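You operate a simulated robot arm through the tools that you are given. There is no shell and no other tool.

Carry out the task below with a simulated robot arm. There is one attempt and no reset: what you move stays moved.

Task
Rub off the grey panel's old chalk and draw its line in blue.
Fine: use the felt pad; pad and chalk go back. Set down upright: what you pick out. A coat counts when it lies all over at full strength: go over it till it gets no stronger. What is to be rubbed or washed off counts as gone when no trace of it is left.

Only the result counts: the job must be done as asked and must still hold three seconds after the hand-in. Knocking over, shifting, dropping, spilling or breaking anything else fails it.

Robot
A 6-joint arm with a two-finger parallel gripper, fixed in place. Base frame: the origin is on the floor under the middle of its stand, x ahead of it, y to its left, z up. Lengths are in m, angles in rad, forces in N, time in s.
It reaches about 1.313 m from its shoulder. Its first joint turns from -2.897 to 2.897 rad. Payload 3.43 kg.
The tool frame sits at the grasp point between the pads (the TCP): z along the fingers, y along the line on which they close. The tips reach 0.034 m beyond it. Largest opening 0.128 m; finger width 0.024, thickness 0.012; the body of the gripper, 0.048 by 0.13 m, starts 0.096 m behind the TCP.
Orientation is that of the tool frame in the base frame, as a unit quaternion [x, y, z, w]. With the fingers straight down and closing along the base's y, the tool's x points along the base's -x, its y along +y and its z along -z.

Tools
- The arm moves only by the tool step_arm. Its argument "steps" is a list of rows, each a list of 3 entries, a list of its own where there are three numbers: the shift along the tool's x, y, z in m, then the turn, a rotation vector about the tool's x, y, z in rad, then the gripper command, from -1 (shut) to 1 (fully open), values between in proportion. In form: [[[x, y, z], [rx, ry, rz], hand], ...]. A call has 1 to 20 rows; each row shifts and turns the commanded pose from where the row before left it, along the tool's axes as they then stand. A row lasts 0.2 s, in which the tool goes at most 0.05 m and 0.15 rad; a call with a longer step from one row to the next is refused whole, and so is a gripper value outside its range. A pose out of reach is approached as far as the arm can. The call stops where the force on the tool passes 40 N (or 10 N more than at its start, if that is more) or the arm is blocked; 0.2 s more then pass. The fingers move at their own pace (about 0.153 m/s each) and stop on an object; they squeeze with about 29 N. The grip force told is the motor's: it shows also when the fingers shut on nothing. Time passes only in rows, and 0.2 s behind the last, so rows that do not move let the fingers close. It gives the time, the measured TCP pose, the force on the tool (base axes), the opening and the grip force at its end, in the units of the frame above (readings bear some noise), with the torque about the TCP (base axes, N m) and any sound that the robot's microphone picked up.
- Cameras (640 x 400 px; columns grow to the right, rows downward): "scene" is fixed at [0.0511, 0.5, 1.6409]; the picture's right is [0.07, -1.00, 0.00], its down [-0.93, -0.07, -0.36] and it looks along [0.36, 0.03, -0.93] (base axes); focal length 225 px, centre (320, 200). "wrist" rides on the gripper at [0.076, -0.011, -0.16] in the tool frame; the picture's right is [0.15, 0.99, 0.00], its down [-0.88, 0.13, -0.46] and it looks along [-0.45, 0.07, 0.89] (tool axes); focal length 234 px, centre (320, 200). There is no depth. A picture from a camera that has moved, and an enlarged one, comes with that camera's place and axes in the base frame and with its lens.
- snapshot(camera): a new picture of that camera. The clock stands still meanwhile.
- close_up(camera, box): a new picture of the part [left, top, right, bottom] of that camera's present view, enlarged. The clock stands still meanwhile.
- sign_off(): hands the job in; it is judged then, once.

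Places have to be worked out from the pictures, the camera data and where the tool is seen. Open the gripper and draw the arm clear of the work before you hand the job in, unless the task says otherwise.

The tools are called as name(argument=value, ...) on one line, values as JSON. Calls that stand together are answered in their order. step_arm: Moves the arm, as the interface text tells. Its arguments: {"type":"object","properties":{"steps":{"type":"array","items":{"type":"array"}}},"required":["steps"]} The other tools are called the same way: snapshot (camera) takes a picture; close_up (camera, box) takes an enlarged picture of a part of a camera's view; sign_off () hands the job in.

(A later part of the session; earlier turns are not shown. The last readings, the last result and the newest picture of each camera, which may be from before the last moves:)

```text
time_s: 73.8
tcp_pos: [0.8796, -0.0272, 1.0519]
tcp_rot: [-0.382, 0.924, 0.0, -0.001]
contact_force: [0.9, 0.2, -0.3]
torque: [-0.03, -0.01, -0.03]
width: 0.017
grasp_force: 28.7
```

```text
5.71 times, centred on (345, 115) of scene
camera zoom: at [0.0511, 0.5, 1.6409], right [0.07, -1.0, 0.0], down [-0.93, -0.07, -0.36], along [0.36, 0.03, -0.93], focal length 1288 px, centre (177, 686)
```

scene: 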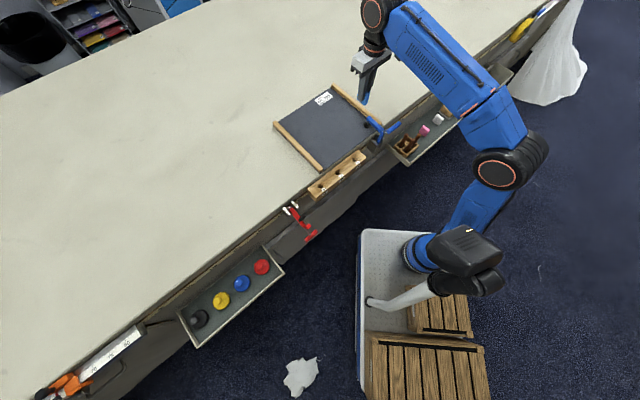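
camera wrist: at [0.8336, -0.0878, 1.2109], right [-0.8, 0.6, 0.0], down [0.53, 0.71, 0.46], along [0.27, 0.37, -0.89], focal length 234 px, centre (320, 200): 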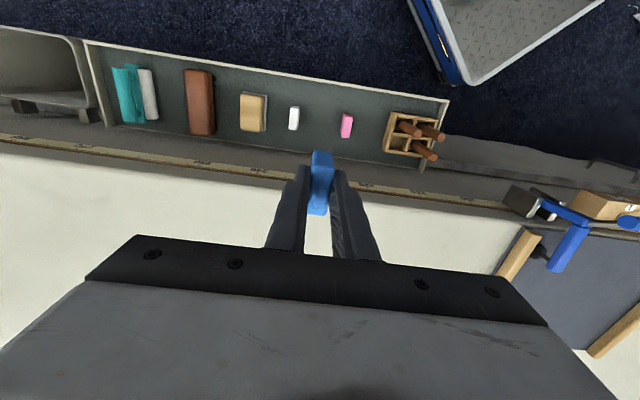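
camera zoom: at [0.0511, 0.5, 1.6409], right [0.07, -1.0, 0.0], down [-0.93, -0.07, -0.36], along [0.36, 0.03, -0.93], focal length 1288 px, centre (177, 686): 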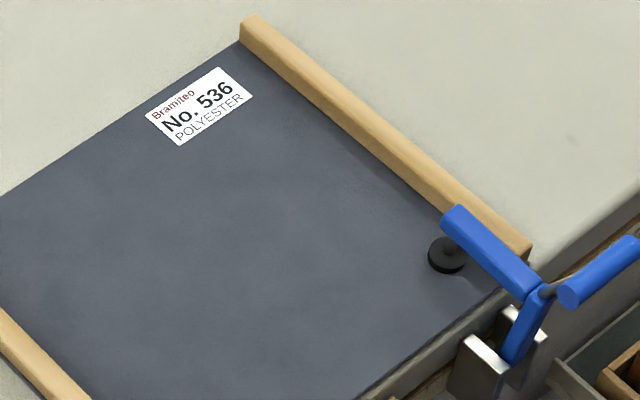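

The panel is still entirely clean. I lower the blue block back onto its original spot.

step_arm(steps=[[[-0.0037, 0.002, 0.02], [0, 0, 0], -1], [[0, 0, 0.045], [0, 0, 0], -1], [[0, 0, 0.045], [0, 0, 0], -1], [[0, 0, 0.045], [0, 0, 0], -1], [[0, 0, 0.045], [0, 0, 0], -1], [[0, 0, 0.045], [0, 0, 0], -1], [[0, 0, 0.045], [0, 0, 0], -1], [[0, 0, 0.025], [0, 0, 0], -1], [[0, 0, 0.01], [0, 0, 0], -1], [[0, 0, 0.005], [0, 0, 0], -1], [[0, 0, 0], [0, 0, 0], -1]])

close_up(camera="wrist", box=[210, 80, 430, 240])

```text
time_s: 76.2
tcp_pos: [0.8807, -0.0195, 0.7208]
tcp_rot: [-0.382, 0.924, 0.0, 0.0]
contact_force: [-0.3, 0.5, -0.2]
torque: [0.0, -0.03, 0.0]
width: 0.017
grasp_force: 28.5
```

```text
2.50 times, centred on (320, 160) of wrist
camera zoom: at [0.8344, -0.0819, 0.8808], right [-0.8, 0.6, 0.0], down [0.53, 0.71, 0.46], along [0.27, 0.37, -0.89], focal length 585 px, centre (320, 300)
```

zoom: 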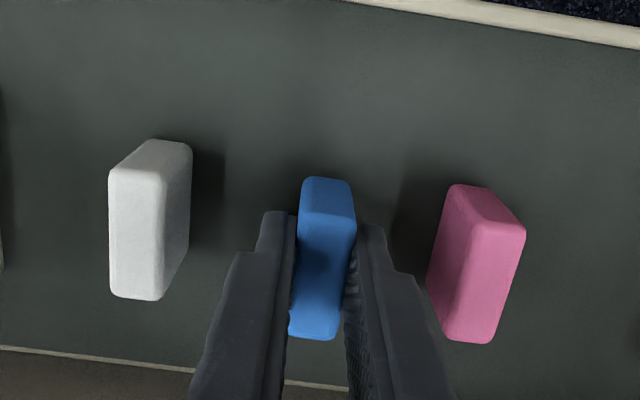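

step_arm(steps=[[[0.002, -0.002, 0.002], [0, 0, 0], -1], [[0, 0, 0.0015], [0, 0, 0], -1], [[0, 0, 0.001], [0, 0, 0], -1], [[0, 0, 0], [0, 0, 0], -1]])

```text
time_s: 77.2
tcp_pos: [0.8821, -0.0243, 0.7159]
tcp_rot: [-0.382, 0.924, 0.001, 0.0]
contact_force: [-0.3, 0.9, -1.0]
torque: [0.0, 0.02, 0.01]
width: 0.0172
grasp_force: 29.0
```

step_arm(steps=[[[0, 0, 0.0008], [0, 0, 0], -1], [[0, 0, 0.0007], [0, 0, 0], -1], [[0, 0, 0], [0, 0, 0], -1]])

```text
time_s: 78.0
tcp_pos: [0.8822, -0.0239, 0.715]
tcp_rot: [-0.382, 0.924, 0.0, 0.001]
contact_force: [0.4, -2.2, 7.2]
torque: [-0.13, -0.01, 0.01]
width: 0.0168
grasp_force: 29.1
```

Contact reached. I ease and release, then rise.

step_arm(steps=[[[0, 0, -0.0004], [0, 0, 0], -1], [[0, 0, 0], [0, 0, 0], -0.6], [[0, 0, 0], [0, 0, 0], -0.4], [[0, 0, 0], [0, 0, 0], -0.3], [[0, 0, 0], [0, 0, 0], -0.3], [[0, 0, -0.02], [0, 0, 0], -0.3], [[0, 0, -0.03], [0, 0, 0], -0.3], [[0, 0, -0.04], [0, 0, 0], -0.3], [[0, 0, -0.04], [0, 0, 0], -0.3], [[0, 0, -0.04], [0, 0, 0], -0.3], [[0, 0, 0], [0, 0, 0], -0.3]])

snapshot(camera="wrist")

close_up(camera="scene", box=[380, 85, 470, 165])

```text
time_s: 80.4
tcp_pos: [0.8811, -0.0234, 0.8878]
tcp_rot: [-0.383, 0.924, 0.0, 0.0]
contact_force: [0.3, -0.2, 0.4]
torque: [0.01, 0.02, 0.01]
width: 0.0449
grasp_force: 0.1
```

```text
taken
camera wrist: at [0.8348, -0.0855, 1.0469], right [-0.8, 0.6, 0.0], down [0.53, 0.71, 0.46], along [0.27, 0.37, -0.89], focal length 234 px, centre (320, 200)
```

wrist: 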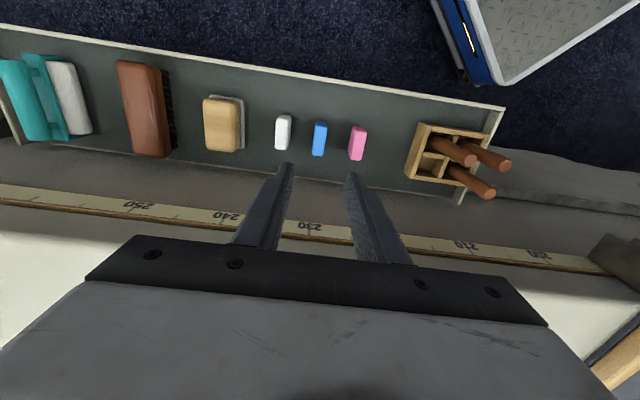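

```text
5.00 times, centred on (425, 125) of scene
camera zoom: at [0.0511, 0.5, 1.6409], right [0.07, -1.0, 0.0], down [-0.93, -0.07, -0.36], along [0.36, 0.03, -0.93], focal length 1127 px, centre (-205, 575)
```

zoom: 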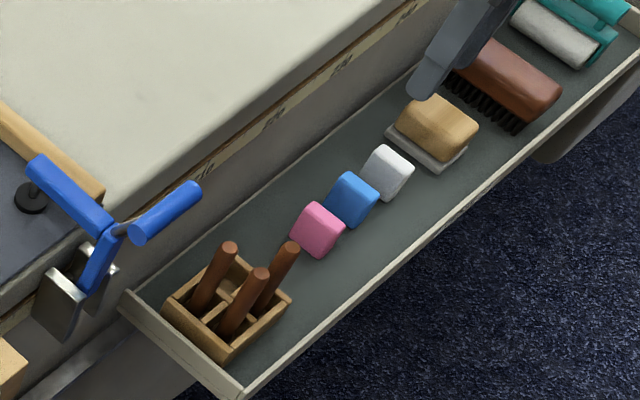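

All back in place. I now go above the compartment box to view the sticks from straight above.

step_arm(steps=[[[0, 0, -0.041], [0, 0, 0], -0.3], [[0, 0, -0.041], [0, 0, 0], -0.3], [[-0.0139, 0.0441, 0], [0, 0, 0], -0.3], [[-0.0139, 0.0441, 0], [0, 0, 0], -0.3], [[-0.0139, 0.0441, 0], [0, 0, 0], -0.3], [[-0.0139, 0.0441, 0], [0, 0, 0], -0.3], [[-0.0137, 0.0442, 0], [0, 0, 0], -0.3], [[0, 0, 0], [0, 0, 0], -0.3]])

snapshot(camera="wrist")

close_up(camera="wrist", box=[250, 30, 390, 140])

```text
time_s: 82.2
tcp_pos: [0.7727, 0.1819, 0.9668]
tcp_rot: [-0.383, 0.924, 0.0, 0.0]
contact_force: [0.6, 0.0, 0.0]
torque: [0.0, 0.0, 0.02]
width: 0.0448
grasp_force: 0.0
```

```text
taken
camera wrist: at [0.7267, 0.1195, 1.1262], right [-0.8, 0.6, 0.0], down [0.53, 0.71, 0.46], along [0.27, 0.37, -0.89], focal length 234 px, centre (320, 200)
```

wrist: 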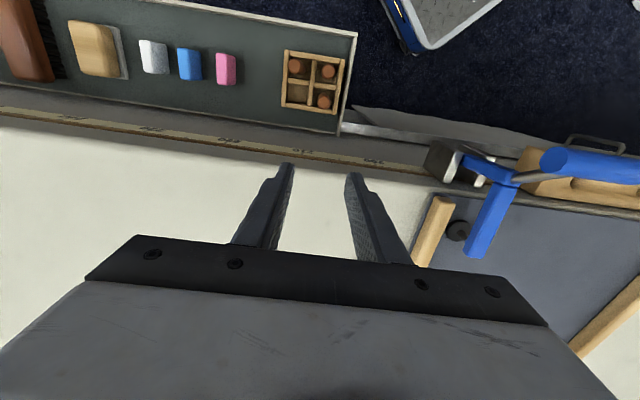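

```text
3.64 times, centred on (320, 85) of wrist
camera zoom: at [0.7267, 0.1195, 1.1262], right [-0.8, 0.6, 0.0], down [0.53, 0.71, 0.46], along [0.27, 0.37, -0.89], focal length 852 px, centre (320, 618)
```

zoom: 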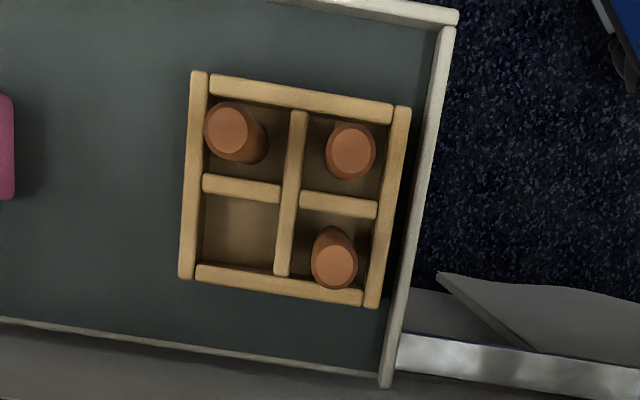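

There are three sticks (tops at z≈0.777) in the 2×2 box, with the lower-left cell empty. I zoom deep to see whether the lower ends show a colour.

close_up(camera="wrist", box=[288, 45, 344, 82])

close_up(camera="wrist", box=[288, 78, 344, 118])

close_up(camera="scene", box=[395, 132, 420, 158])

```text
10.81 times, centred on (316, 64) of wrist
camera zoom: at [0.7267, 0.1195, 1.1262], right [-0.8, 0.6, 0.0], down [0.53, 0.71, 0.46], along [0.27, 0.37, -0.89], focal length 2532 px, centre (363, 1676)
```

zoom: 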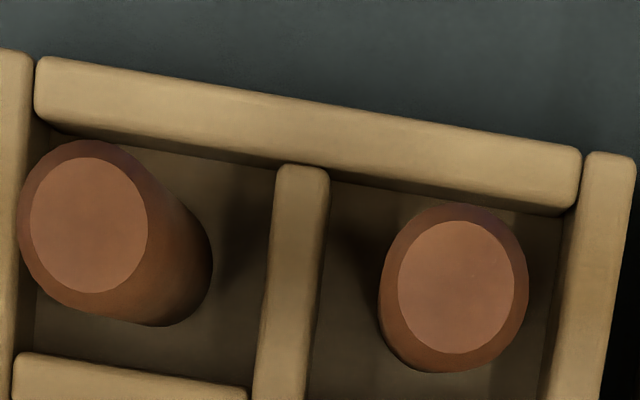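

```text
10.00 times, centred on (316, 98) of wrist
camera zoom: at [0.7267, 0.1195, 1.1262], right [-0.8, 0.6, 0.0], down [0.53, 0.71, 0.46], along [0.27, 0.37, -0.89], focal length 2342 px, centre (360, 1220)
```

zoom: 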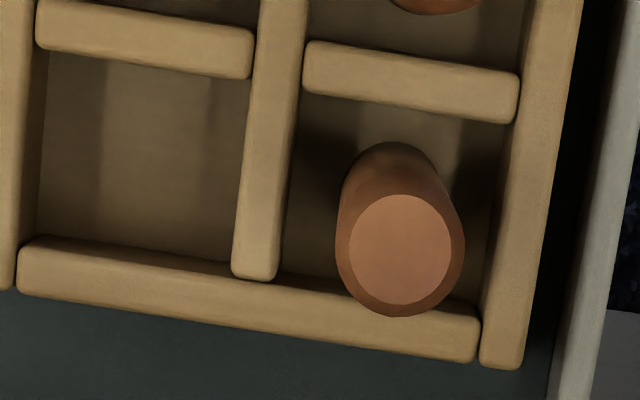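

```text
15.38 times, centred on (408, 145) of scene
camera zoom: at [0.0511, 0.5, 1.6409], right [0.07, -1.0, 0.0], down [-0.93, -0.07, -0.36], along [0.36, 0.03, -0.93], focal length 3467 px, centre (-1026, 1046)
```

zoom: 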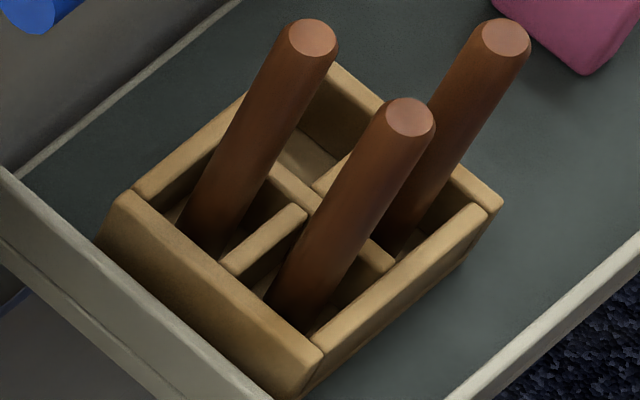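

The sticks look like wooden-cased chalk pencils with their marking ends down. I move above stick A (−u, pink side) at about (0.742, 0.088) to grip it and check its tip.

step_arm(steps=[[[0.0441, -0.02225, 0], [0, 0, 0], -0.45], [[0.0441, -0.02225, 0], [0, 0, 0], -0.45], [[0, 0, 0.036], [0, 0, 0], -0.45], [[0, 0, 0.036], [0, 0, 0], -0.45], [[0, 0, 0.035], [0, 0, 0], -0.45], [[0, 0, 0], [0, 0, 0], -0.45]])

snapshot(camera="wrist")

close_up(camera="wrist", box=[250, 110, 400, 220])

close_up(camera="scene", box=[380, 95, 450, 165])

```text
time_s: 83.6
tcp_pos: [0.7454, 0.0871, 0.8596]
tcp_rot: [-0.382, 0.924, 0.0, 0.0]
contact_force: [-0.2, -0.6, -0.4]
torque: [0.0, 0.01, 0.0]
width: 0.0352
grasp_force: 0.2
```

```text
taken
camera wrist: at [0.6985, 0.0258, 1.0198], right [-0.8, 0.6, 0.0], down [0.53, 0.71, 0.46], along [0.27, 0.37, -0.89], focal length 234 px, centre (320, 200)
```

wrist: 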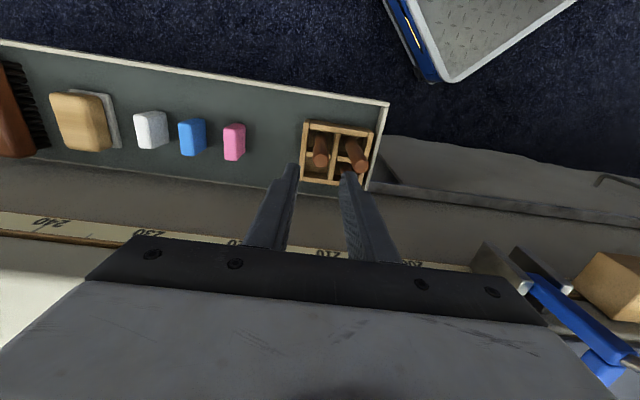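

```text
3.64 times, centred on (325, 165) of wrist
camera zoom: at [0.6985, 0.0258, 1.0198], right [-0.8, 0.6, 0.0], down [0.53, 0.71, 0.46], along [0.27, 0.37, -0.89], focal length 852 px, centre (302, 327)
```

zoom: 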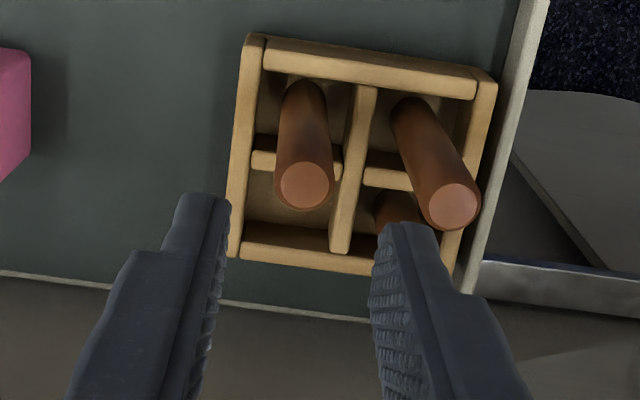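

```text
5.71 times, centred on (415, 130) of scene
camera zoom: at [0.0511, 0.5, 1.6409], right [0.07, -1.0, 0.0], down [-0.93, -0.07, -0.36], along [0.36, 0.03, -0.93], focal length 1288 px, centre (-223, 600)
```

zoom: 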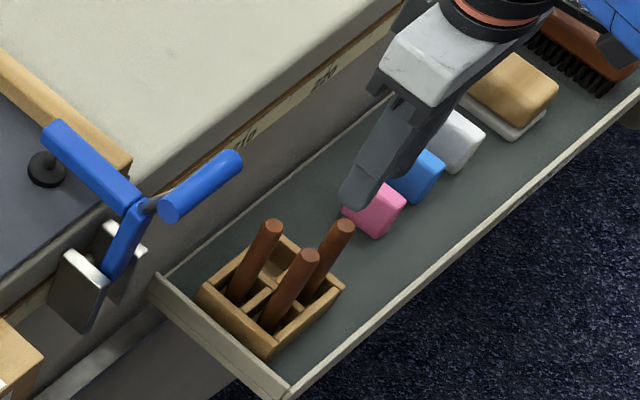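

Stick A is centred to within ~2 mm. I shift 2 mm, narrow to 30 mm and descend to where the tips pass the stick's top, then check.

step_arm(steps=[[[0, 0.002, 0.02], [0, 0, 0], -0.53], [[0, 0, 0.02], [0, 0, 0], -0.53], [[0, 0, 0.012], [0, 0, 0], -0.53], [[0, 0, 0], [0, 0, 0], -0.53]])

close_up(camera="wrist", box=[250, 110, 400, 220])

close_up(camera="scene", box=[390, 110, 440, 160])

```text
time_s: 84.6
tcp_pos: [0.74, 0.089, 0.8088]
tcp_rot: [-0.383, 0.924, -0.001, 0.0]
contact_force: [0.6, -0.1, -0.3]
torque: [-0.02, -0.02, -0.05]
width: 0.0301
grasp_force: 0.0
```

```text
3.64 times, centred on (325, 165) of wrist
camera zoom: at [0.6959, 0.027, 0.9684], right [-0.8, 0.6, 0.0], down [0.53, 0.71, 0.46], along [0.27, 0.37, -0.89], focal length 852 px, centre (302, 327)
```

zoom: 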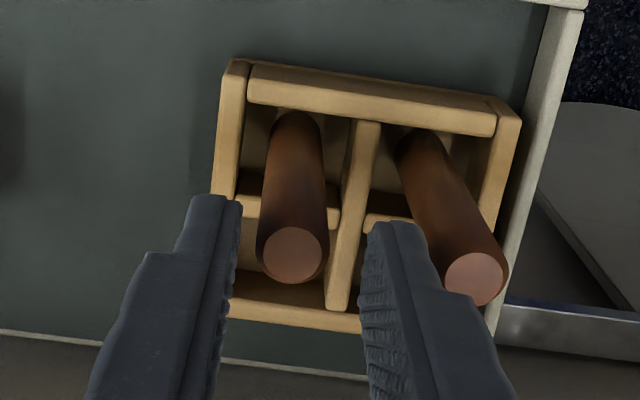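

```text
8.00 times, centred on (415, 135) of scene
camera zoom: at [0.0511, 0.5, 1.6409], right [0.07, -1.0, 0.0], down [-0.93, -0.07, -0.36], along [0.36, 0.03, -0.93], focal length 1803 px, centre (-440, 720)
```

zoom: 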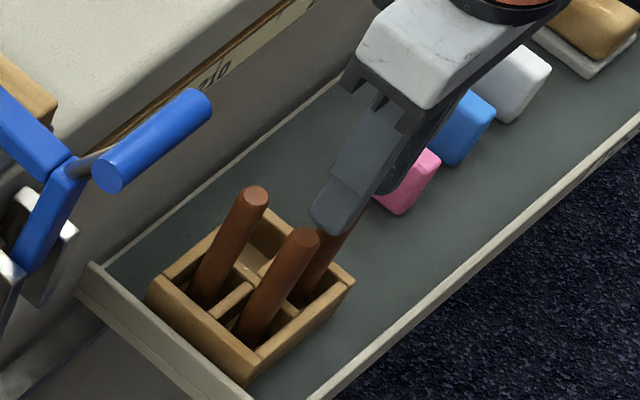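

Centred; I adjust by 1–3 mm and descend so the tips stay just above the box walls, then close.

step_arm(steps=[[[-0.0025, -0.001, 0.01], [0, 0, 0], -0.53], [[0, 0, 0.016], [0, 0, 0], -0.53], [[0, 0, 0.016], [0, 0, 0], -0.53], [[0, 0, 0.014], [0, 0, 0], -0.53], [[0, 0, 0], [0, 0, 0], -0.53]])

close_up(camera="wrist", box=[250, 110, 400, 220])

close_up(camera="scene", box=[390, 110, 440, 160])

```text
time_s: 85.8
tcp_pos: [0.7451, 0.091, 0.752]
tcp_rot: [-0.383, 0.924, -0.001, 0.0]
contact_force: [0.0, 0.4, 0.1]
torque: [0.02, 0.02, 0.0]
width: 0.0302
grasp_force: 0.0
```

```text
3.64 times, centred on (325, 165) of wrist
camera zoom: at [0.6982, 0.029, 0.9129], right [-0.8, 0.6, 0.0], down [0.53, 0.71, 0.46], along [0.27, 0.37, -0.89], focal length 852 px, centre (302, 327)
```

zoom: 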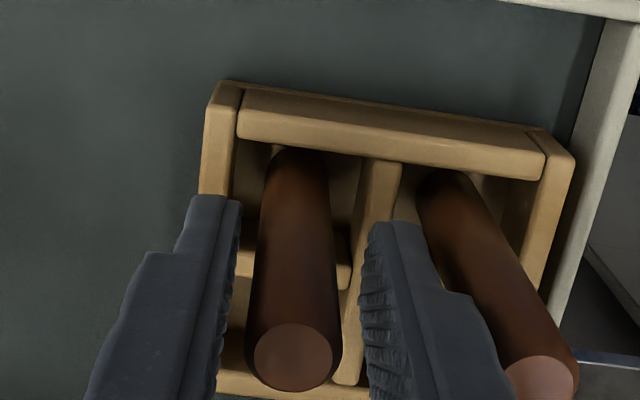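

```text
8.00 times, centred on (415, 135) of scene
camera zoom: at [0.0511, 0.5, 1.6409], right [0.07, -1.0, 0.0], down [-0.93, -0.07, -0.36], along [0.36, 0.03, -0.93], focal length 1803 px, centre (-440, 720)
```

zoom: 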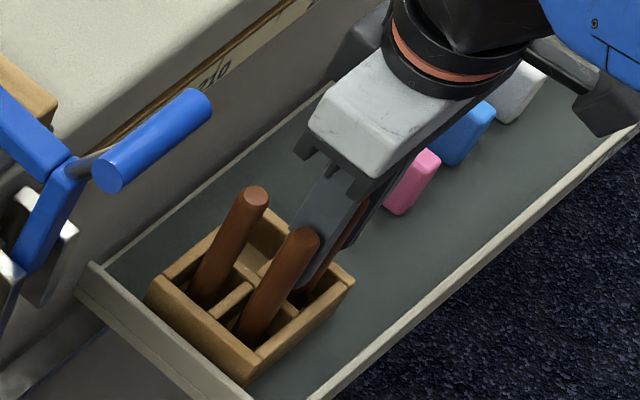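

Stick A is between the fingers with everything clear. I close on it.

step_arm(steps=[[[0, 0, 0], [0, 0, 0], -0.75], [[0, 0, 0], [0, 0, 0], -0.9], [[0, 0, 0], [0, 0, 0], -1], [[0, 0, 0], [0, 0, 0], -1]])

close_up(camera="wrist", box=[250, 110, 400, 220])

```text
time_s: 86.8
tcp_pos: [0.7442, 0.0907, 0.753]
tcp_rot: [-0.383, 0.924, 0.001, 0.0]
contact_force: [0.8, -0.5, 0.6]
torque: [-0.02, -0.03, 0.02]
width: 0.016
grasp_force: 29.1
```

```text
3.64 times, centred on (325, 165) of wrist
camera zoom: at [0.6981, 0.029, 0.9131], right [-0.8, 0.6, 0.0], down [0.53, 0.71, 0.46], along [0.27, 0.37, -0.89], focal length 852 px, centre (302, 327)
```

zoom: 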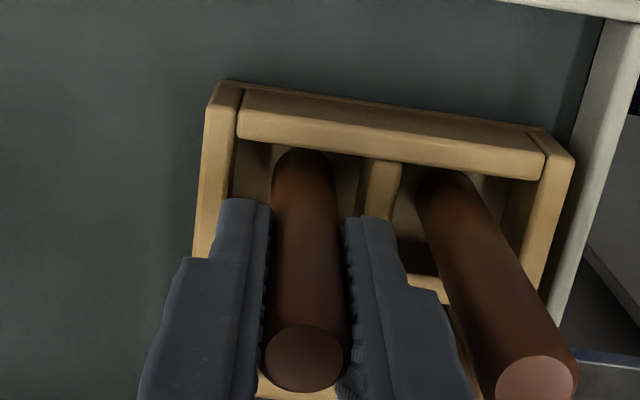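

Gripped (16 mm) at TCP (0.744, 0.091, 0.7525). I lift straight up and look at its lower end.

step_arm(steps=[[[0, 0, -0.01], [0, 0, 0], -1], [[0, 0, -0.03], [0, 0, 0], -1], [[0, 0, -0.04], [0, 0, 0], -1], [[0, 0, -0.04], [0, 0, 0], -1], [[0, 0, -0.04], [0, 0, 0], -1], [[0, 0, -0.04], [0, 0, 0], -1], [[0, 0, 0], [0, 0, 0], -1]])

close_up(camera="scene", box=[380, 80, 450, 165])

snapshot(camera="wrist")

```text
time_s: 88.4
tcp_pos: [0.7443, 0.0862, 0.9554]
tcp_rot: [-0.382, 0.924, 0.0, 0.0]
contact_force: [-0.1, -0.1, -0.9]
torque: [0.0, 0.01, 0.01]
width: 0.016
grasp_force: 29.2
```

```text
4.71 times, centred on (415, 122) of scene
camera zoom: at [0.0511, 0.5, 1.6409], right [0.07, -1.0, 0.0], down [-0.93, -0.07, -0.36], along [0.36, 0.03, -0.93], focal length 1060 px, centre (-127, 565)
```

zoom: 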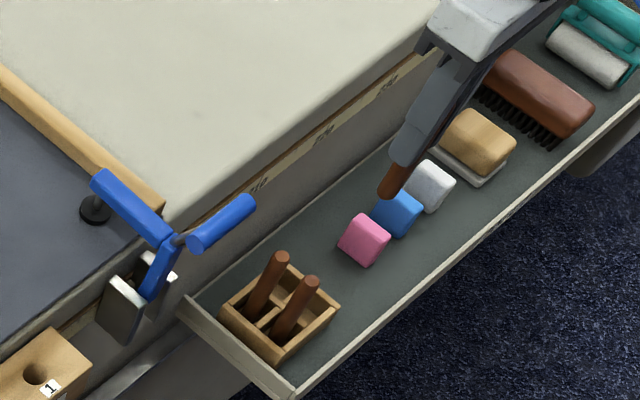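

```text
taken
camera wrist: at [0.6984, 0.025, 1.1151], right [-0.8, 0.6, 0.0], down [0.53, 0.71, 0.46], along [0.27, 0.37, -0.89], focal length 234 px, centre (320, 200)
```

wrist: 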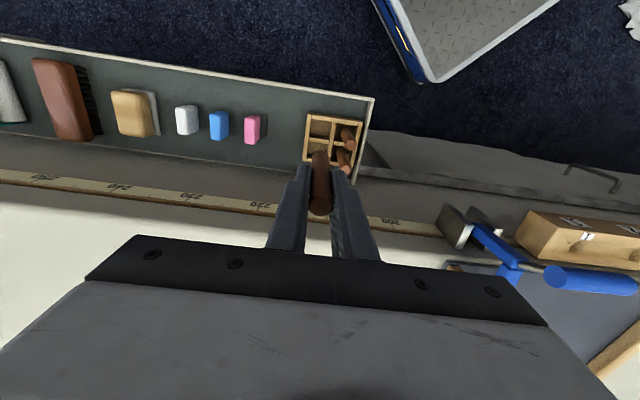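

close_up(camera="scene", box=[420, 85, 455, 120])

close_up(camera="wrist", box=[280, 130, 360, 220])

```text
11.43 times, centred on (438, 102) of scene
camera zoom: at [0.0511, 0.5, 1.6409], right [0.07, -1.0, 0.0], down [-0.93, -0.07, -0.36], along [0.36, 0.03, -0.93], focal length 2575 px, centre (-1023, 1314)
```

zoom: 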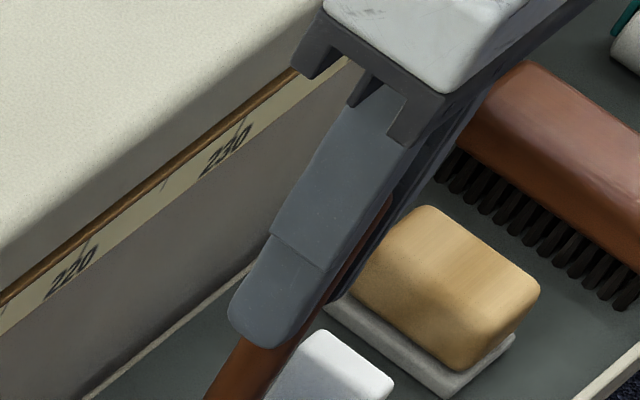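

```text
4.44 times, centred on (320, 175) of wrist
camera zoom: at [0.6984, 0.025, 1.1151], right [-0.8, 0.6, 0.0], down [0.53, 0.71, 0.46], along [0.27, 0.37, -0.89], focal length 1041 px, centre (320, 311)
```

zoom: 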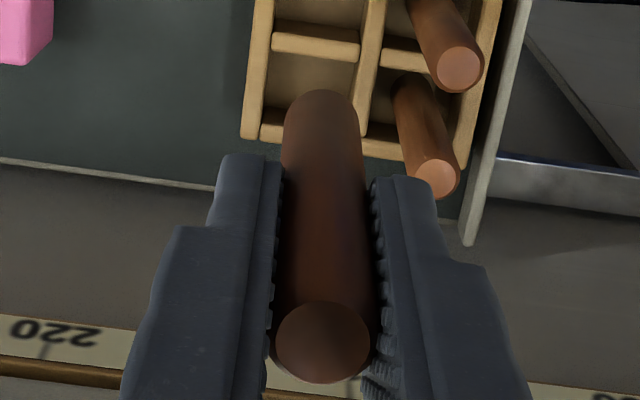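

close_up(camera="scene", box=[410, 100, 445, 135])

```text
11.43 times, centred on (428, 118) of scene
camera zoom: at [0.0511, 0.5, 1.6409], right [0.07, -1.0, 0.0], down [-0.93, -0.07, -0.36], along [0.36, 0.03, -0.93], focal length 2575 px, centre (-909, 1143)
```

zoom: 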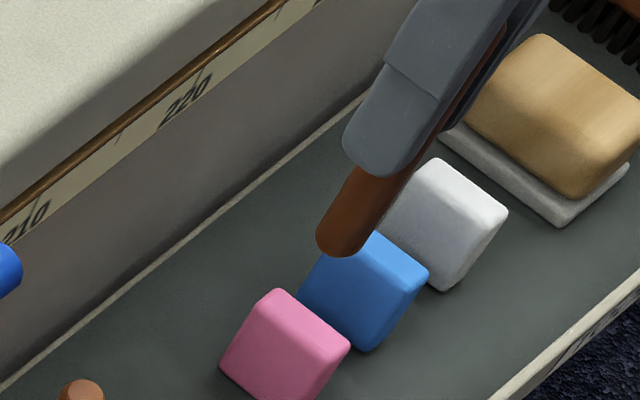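

The stick's lower end is rounded brown from the side; its end face is hidden underneath. I raise it to free space and tilt the gripper so the end face points at the scene camera.

step_arm(steps=[[[0, 0, -0.049], [0, 0, 0], -1], [[0, 0, -0.049], [0, 0, 0], -1], [[0, 0, -0.049], [0, 0, 0], -1], [[0, 0, -0.049], [0, 0, 0], -1], [[0, 0, -0.049], [0, 0, 0], -1], [[-0.0028, 0.0436, 0], [0, 0, 0], -1], [[-0.0028, 0.0436, 0], [0, 0, 0], -1], [[-0.0028, 0.0436, 0], [0, 0, 0], -1], [[-0.0028, 0.0436, 0], [0, 0, 0], -1], [[-0.0028, 0.0436, 0], [0, 0, 0], -1], [[0, 0, 0], [-0.131, 0.0491, 0], -1], [[0, 0, 0], [-0.131, 0.0491, 0], -1], [[0, 0, 0], [-0.131, 0.0491, 0], -1], [[0, 0, 0], [-0.131, 0.0491, 0], -1], [[0, 0, 0], [-0.131, 0.0491, 0], -1], [[0, 0, 0], [0, 0, 0], -1]])

snapshot(camera="scene")

```text
time_s: 91.8
tcp_pos: [0.5749, 0.2789, 1.0739]
tcp_rot: [-0.359, 0.869, 0.252, -0.231]
contact_force: [0.7, -0.7, -0.3]
torque: [0.0, 0.02, -0.01]
width: 0.0162
grasp_force: 29.1
out of reach, approached as far as the arm can: row 5, 11, 12, 13, 14, 15
```

```text
taken
```

scene: 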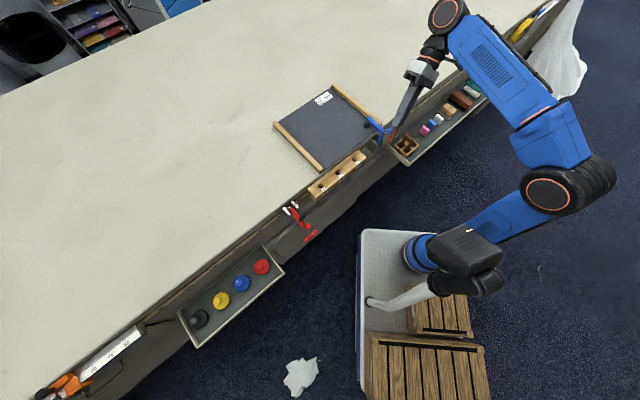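

The arm's height limit was reached (TCP now (0.575, 0.279, 1.074), tilted 40°). I come closer to the robot, then continue tilting.

step_arm(steps=[[[0.0163, 0.0223, 0.0312], [0, 0, 0], -1], [[0.0163, 0.0223, 0.0312], [0, 0, 0], -1], [[0.0163, 0.0223, 0.0312], [0, 0, 0], -1], [[0, 0, 0], [-0.131, 0.0491, 0], -1], [[0, 0, 0], [-0.131, 0.0491, 0], -1], [[0, 0, 0], [-0.131, 0.0491, 0], -1], [[0, 0, 0], [-0.131, 0.0491, 0], -1], [[0, 0, 0], [0, 0, 0], -1]])

snapshot(camera="scene")

```text
time_s: 93.6
tcp_pos: [0.4541, 0.3087, 1.0521]
tcp_rot: [-0.31, 0.746, 0.432, -0.401]
contact_force: [-0.8, -0.8, -1.6]
torque: [-0.03, -0.01, -0.01]
width: 0.0163
grasp_force: 28.2
```

```text
taken
```

scene: 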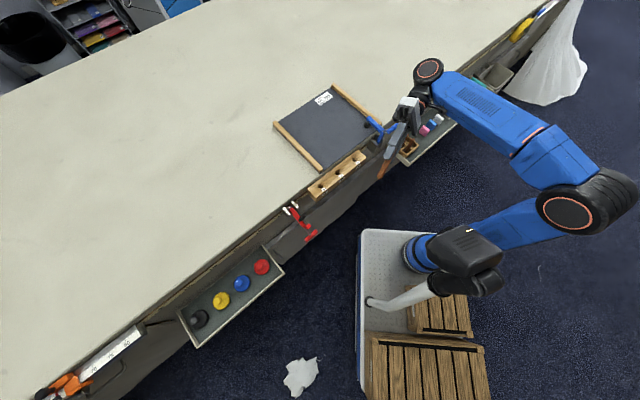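

Tilted about 72° now; I zoom on the stick's end.

close_up(camera="scene", box=[365, 150, 405, 190])

```text
10.00 times, centred on (385, 170) of scene
camera zoom: at [0.0511, 0.5, 1.6409], right [0.07, -1.0, 0.0], down [-0.93, -0.07, -0.36], along [0.36, 0.03, -0.93], focal length 2253 px, centre (-330, 500)
```

zoom: 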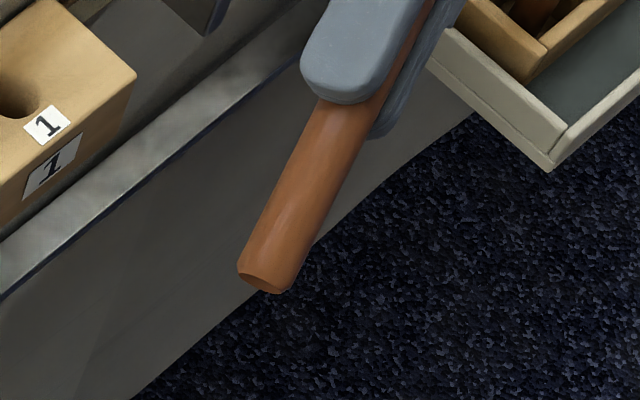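

close_up(camera="scene", box=[376, 172, 388, 184])

```text
16.00 times, centred on (382, 178) of scene
camera zoom: at [0.0511, 0.5, 1.6409], right [0.07, -1.0, 0.0], down [-0.93, -0.07, -0.36], along [0.36, 0.03, -0.93], focal length 3605 px, centre (-672, 552)
```

zoom: 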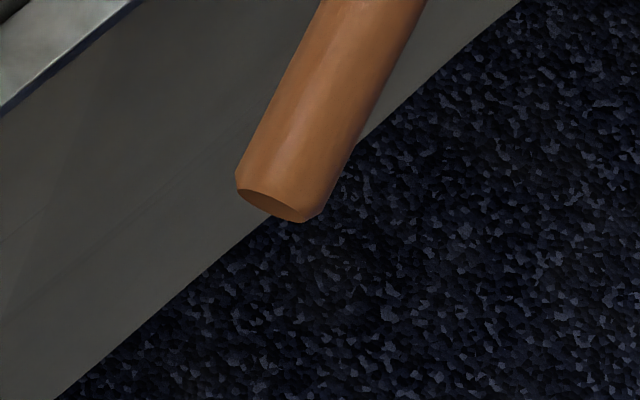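

The end face seems plain brown so far, but it's at a grazing angle. I tilt a little more to see it squarely.

step_arm(steps=[[[0, 0, 0], [-0.131, 0.0491, 0], -1], [[0, 0, 0], [-0.131, 0.0491, 0], -1], [[0, 0, 0], [-0.131, 0.0491, 0], -1], [[0, 0, 0], [0, 0, 0], -1]])

close_up(camera="scene", box=[355, 140, 405, 190])

```text
time_s: 94.6
tcp_pos: [0.422, 0.3483, 1.0453]
tcp_rot: [-0.257, 0.618, 0.549, -0.5]
contact_force: [-0.1, 0.2, 0.6]
torque: [0.02, -0.01, -0.01]
width: 0.0162
grasp_force: 28.9
out of reach, approached as far as the arm can: row 1, 2, 3
```

```text
8.00 times, centred on (380, 165) of scene
camera zoom: at [0.0511, 0.5, 1.6409], right [0.07, -1.0, 0.0], down [-0.93, -0.07, -0.36], along [0.36, 0.03, -0.93], focal length 1803 px, centre (-160, 480)
```

zoom: 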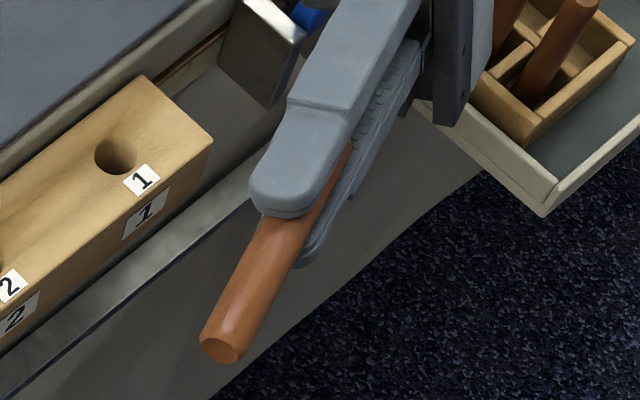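

The end face is plain brown: this stick is just a brown rod, not blue chalk. I tilt back to upright to return it to its cell.

step_arm(steps=[[[0, 0, 0], [0.131, -0.0491, 0], -1], [[0, 0, 0], [0.131, -0.0491, 0], -1], [[0, 0, 0], [0.131, -0.0491, 0], -1], [[0, 0, 0], [0.131, -0.0491, 0], -1], [[0, 0, 0], [0.131, -0.0491, 0], -1], [[0, 0, 0], [0.131, -0.0491, 0], -1], [[0, 0, 0], [0.131, -0.0491, 0], -1], [[0, 0, 0], [0.131, -0.0491, 0], -1], [[0, 0, 0], [0.131, -0.0491, 0], -1], [[0, 0, 0], [0.131, -0.0491, 0], -1], [[0, 0, 0], [0.131, -0.0491, 0], -1], [[0, 0, 0], [0.131, -0.0491, 0], -1], [[0, 0, 0], [0, 0, 0], -1]])

snapshot(camera="scene")

snapshot(camera="wrist")

```text
time_s: 97.4
tcp_pos: [0.4211, 0.3534, 1.0404]
tcp_rot: [-0.382, 0.924, -0.001, 0.001]
contact_force: [0.1, -0.2, 0.2]
torque: [0.0, 0.02, 0.01]
width: 0.0162
grasp_force: 28.9
```

```text
taken
```

scene: 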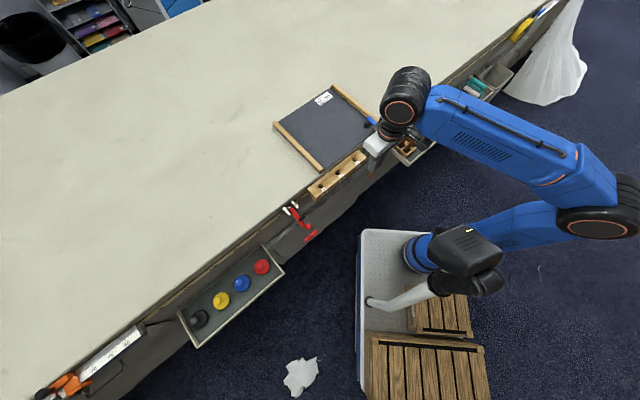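

```text
taken
camera wrist: at [0.3744, 0.2919, 1.2006], right [-0.8, 0.6, 0.0], down [0.53, 0.71, 0.46], along [0.27, 0.37, -0.89], focal length 234 px, centre (320, 200)
```

wrist: 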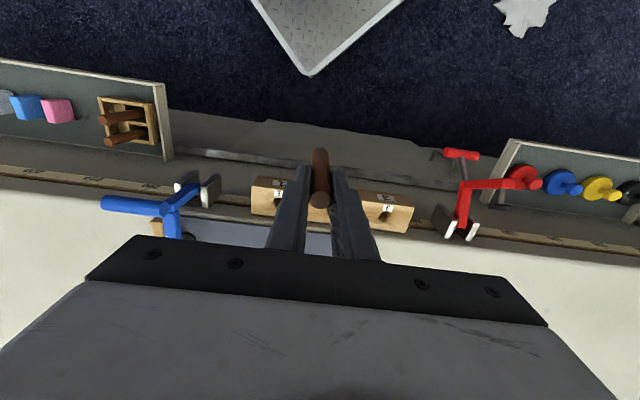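

Upright again. I carry the stick back along a path clear of the clamp to above its cell.

step_arm(steps=[[[0, 0, -0.045], [0, 0, 0], -1], [[0, -0.04602, 0], [0, 0, 0], -1], [[0, -0.04602, 0], [0, 0, 0], -1], [[0, -0.04602, 0], [0, 0, 0], -1], [[0, -0.04602, 0], [0, 0, 0], -1], [[0, -0.04602, 0], [0, 0, 0], -1], [[0, -0.04602, 0], [0, 0, 0], -1], [[0, -0.04602, 0], [0, 0, 0], -1], [[0, -0.04602, 0], [0, 0, 0], -1], [[0, -0.04602, 0], [0, 0, 0], -1], [[-0.0427, 0, 0], [0, 0, 0], -1], [[0, 0, 0.045], [0, 0, 0], -1], [[0, 0, 0.045], [0, 0, 0], -1], [[0, 0, 0.045], [0, 0, 0], -1], [[0, 0, 0.045], [0, 0, 0], -1], [[0, 0, 0], [0, 0, 0], -1]])

snapshot(camera="wrist")

close_up(camera="scene", box=[380, 95, 450, 165])

```text
time_s: 100.8
tcp_pos: [0.745, 0.0906, 0.9041]
tcp_rot: [-0.383, 0.924, 0.0, 0.001]
contact_force: [-0.9, 0.1, 0.4]
torque: [0.01, -0.01, 0.03]
width: 0.0167
grasp_force: 28.6
```

```text
taken
camera wrist: at [0.6985, 0.0283, 1.0639], right [-0.8, 0.6, 0.0], down [0.53, 0.71, 0.46], along [0.27, 0.37, -0.89], focal length 234 px, centre (320, 200)
```

wrist: 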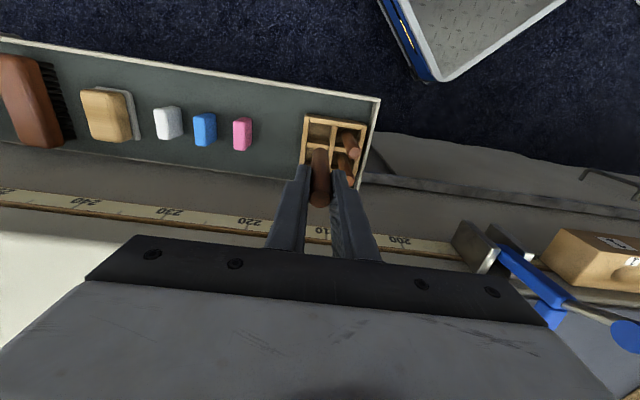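

```text
5.71 times, centred on (415, 130) of scene
camera zoom: at [0.0511, 0.5, 1.6409], right [0.07, -1.0, 0.0], down [-0.93, -0.07, -0.36], along [0.36, 0.03, -0.93], focal length 1288 px, centre (-223, 600)
```

zoom: 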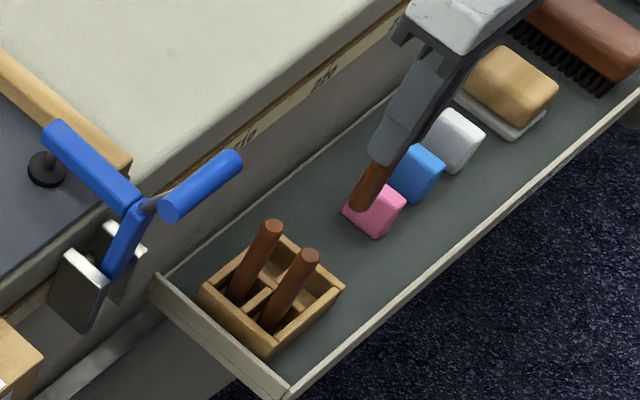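

Aligned over the cell. I lower to just above the box rim and check.

step_arm(steps=[[[0, 0, 0.04], [0, 0, 0], -1], [[0, 0, 0.04], [0, 0, 0], -1], [[0, 0, 0.022], [0, 0, 0], -1], [[0, 0, 0], [0, 0, 0], -1]])

close_up(camera="wrist", box=[250, 100, 400, 210])

close_up(camera="scene", box=[390, 110, 440, 160])

```text
time_s: 101.8
tcp_pos: [0.7432, 0.0924, 0.804]
tcp_rot: [-0.382, 0.924, 0.0, 0.0]
contact_force: [-0.4, 0.8, 0.1]
torque: [0.03, -0.03, -0.03]
width: 0.0165
grasp_force: 29.0
```

```text
3.64 times, centred on (325, 155) of wrist
camera zoom: at [0.6987, 0.0296, 0.9626], right [-0.8, 0.6, 0.0], down [0.53, 0.71, 0.46], along [0.27, 0.37, -0.89], focal length 852 px, centre (302, 364)
```

zoom: 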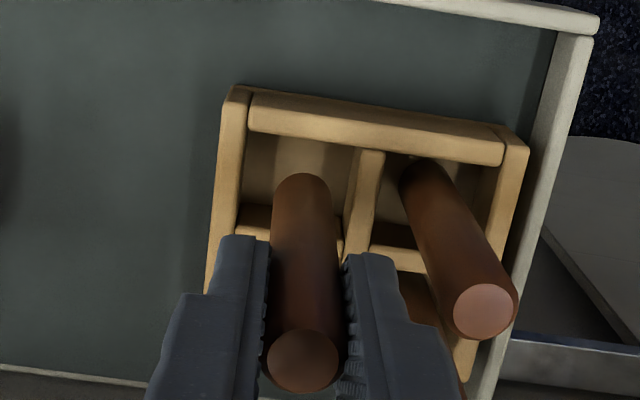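

```text
8.00 times, centred on (415, 135) of scene
camera zoom: at [0.0511, 0.5, 1.6409], right [0.07, -1.0, 0.0], down [-0.93, -0.07, -0.36], along [0.36, 0.03, -0.93], focal length 1803 px, centre (-440, 720)
```

zoom: 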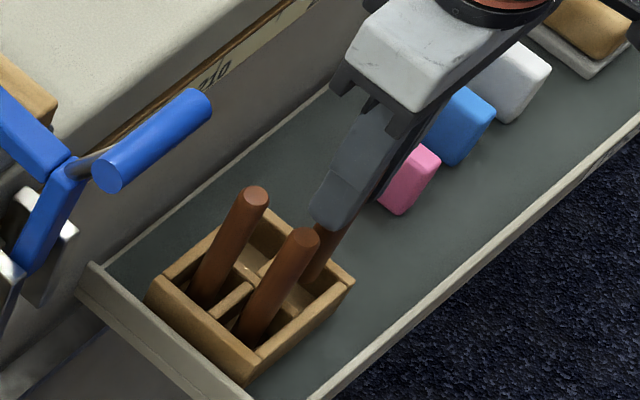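

The rod's end is over its cell. I lower it into the cell to contact.

step_arm(steps=[[[0, 0, 0.015], [0, 0, 0], -1], [[0, 0, 0.015], [0, 0, 0], -1], [[0, 0, 0.012], [0, 0, 0], -1], [[0, 0, 0.004], [0, 0, 0], -1], [[0, 0, 0.002], [0, 0, 0], -1], [[0, 0, 0], [0, 0, 0], -1]])

```text
time_s: 103.2
tcp_pos: [0.745, 0.0906, 0.7561]
tcp_rot: [-0.383, 0.924, 0.0, 0.001]
contact_force: [3.5, -0.3, 24.7]
torque: [-0.01, -0.2, 0.02]
width: 0.0168
grasp_force: 29.1
```

Contact at TCP z=0.756, about 3 mm higher than at pick-up. I check the rod's seating before releasing.

close_up(camera="wrist", box=[250, 110, 400, 220])

close_up(camera="scene", box=[395, 120, 430, 155])

```text
3.64 times, centred on (325, 165) of wrist
camera zoom: at [0.6976, 0.0289, 0.9159], right [-0.8, 0.6, 0.0], down [0.53, 0.71, 0.46], along [0.27, 0.37, -0.89], focal length 852 px, centre (302, 327)
```

zoom: 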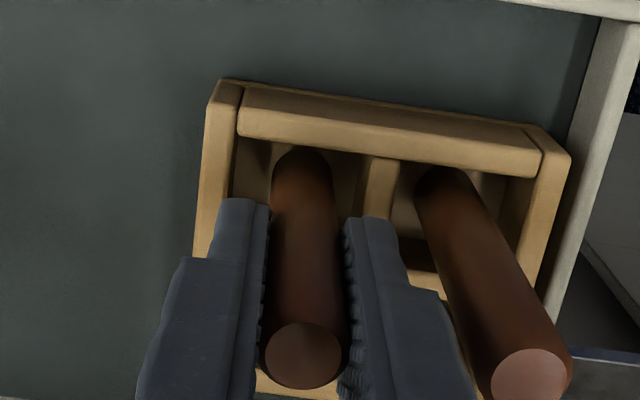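

```text
11.43 times, centred on (412, 138) of scene
camera zoom: at [0.0511, 0.5, 1.6409], right [0.07, -1.0, 0.0], down [-0.93, -0.07, -0.36], along [0.36, 0.03, -0.93], focal length 2575 px, centre (-737, 914)
```

zoom: 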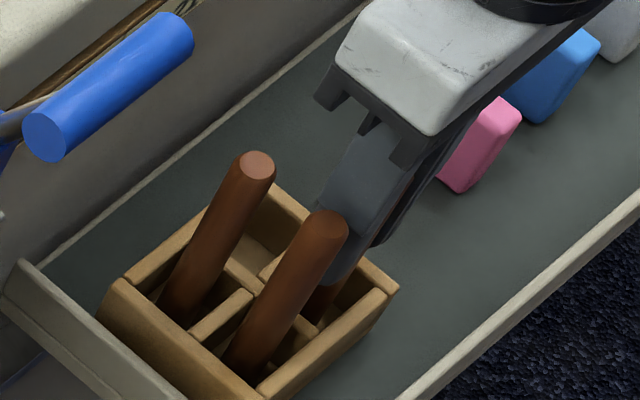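

The rod is seated in its cell just as before. I relieve the pressure, release and rise.

step_arm(steps=[[[0, 0, -0.001], [0, 0, 0], -1], [[0, 0, 0], [0, 0, 0], -0.7], [[0, 0, 0], [0, 0, 0], -0.55], [[0, 0, 0], [0, 0, 0], -0.53], [[0, 0, -0.02], [0, 0, 0], -0.53], [[0, 0, -0.03], [0, 0, 0], -0.53], [[0, 0, -0.04], [0, 0, 0], -0.53], [[0, 0, -0.04], [0, 0, 0], -0.53], [[0, 0, 0], [0, 0, 0], -0.53]])

close_up(camera="scene", box=[385, 110, 435, 160])

snapshot(camera="wrist")

```text
time_s: 105.2
tcp_pos: [0.7452, 0.0918, 0.8885]
tcp_rot: [-0.384, 0.923, 0.0, -0.001]
contact_force: [0.0, -0.5, -0.3]
torque: [0.03, -0.02, 0.05]
width: 0.03
grasp_force: 0.1
```

```text
8.00 times, centred on (410, 135) of scene
camera zoom: at [0.0511, 0.5, 1.6409], right [0.07, -1.0, 0.0], down [-0.93, -0.07, -0.36], along [0.36, 0.03, -0.93], focal length 1803 px, centre (-400, 720)
```

zoom: 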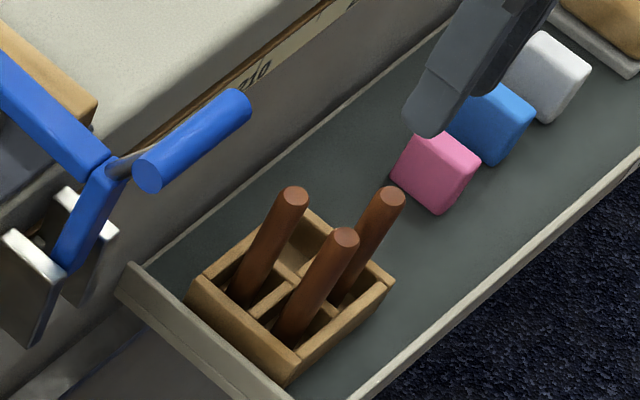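

```text
taken
camera wrist: at [0.6987, 0.0301, 1.0483], right [-0.8, 0.6, 0.0], down [0.53, 0.71, 0.46], along [0.27, 0.37, -0.89], focal length 234 px, centre (320, 200)
```

wrist: 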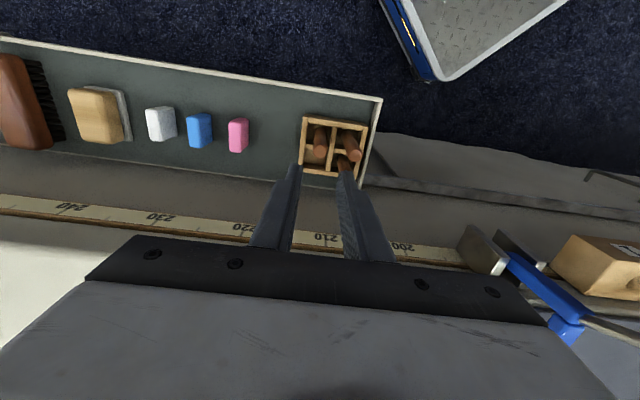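

All rods are back upright. Before going on, I examine other possible chalks: the knobbed pucks in the other tray and the items at the far right end of the table.

close_up(camera="scene", box=[470, 0, 600, 100])

close_up(camera="scene", box=[185, 250, 285, 340])

close_up(camera="scene", box=[0, 0, 200, 80])

snapshot(camera="scene")

```text
4.00 times, centred on (535, 50) of scene
camera zoom: at [0.0511, 0.5, 1.6409], right [0.07, -1.0, 0.0], down [-0.93, -0.07, -0.36], along [0.36, 0.03, -0.93], focal length 901 px, centre (-540, 800)
```

zoom: 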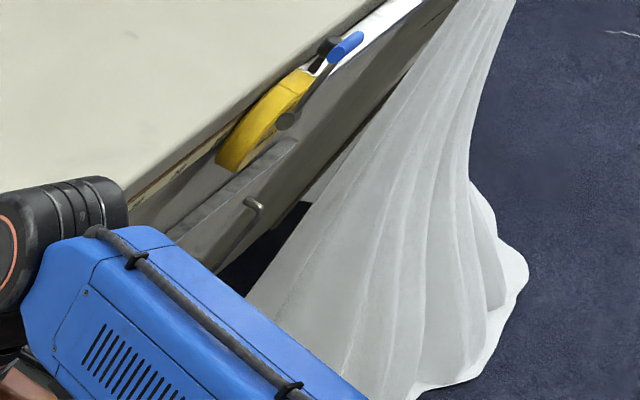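

```text
4.44 times, centred on (235, 295) of scene
camera zoom: at [0.0511, 0.5, 1.6409], right [0.07, -1.0, 0.0], down [-0.93, -0.07, -0.36], along [0.36, 0.03, -0.93], focal length 1002 px, centre (698, -222)
```

zoom: 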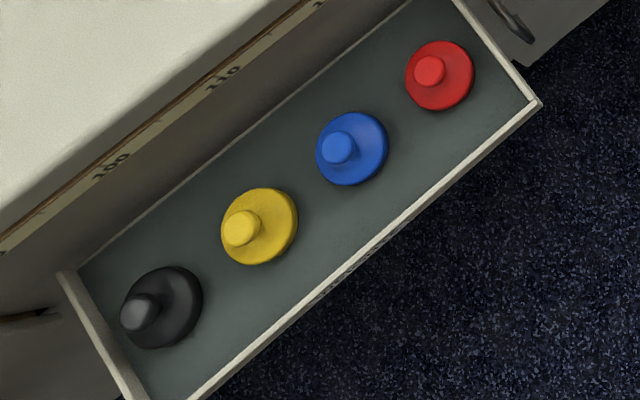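

```text
3.20 times, centred on (100, 40) of scene
camera zoom: at [0.0511, 0.5, 1.6409], right [0.07, -1.0, 0.0], down [-0.93, -0.07, -0.36], along [0.36, 0.03, -0.93], focal length 721 px, centre (1024, 712)
```

zoom: 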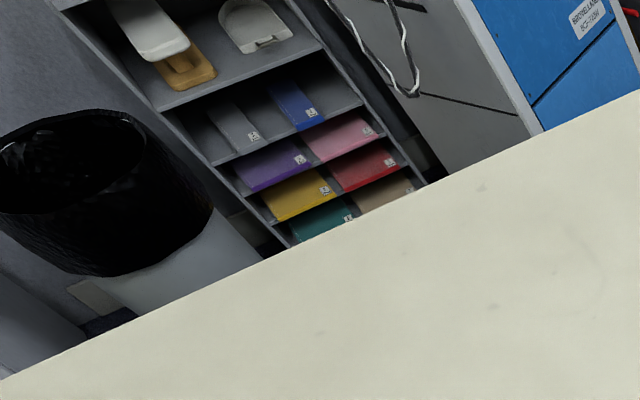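

```text
taken
```

scene: 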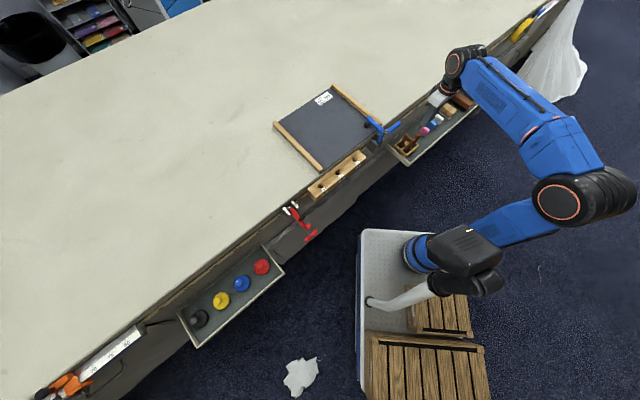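

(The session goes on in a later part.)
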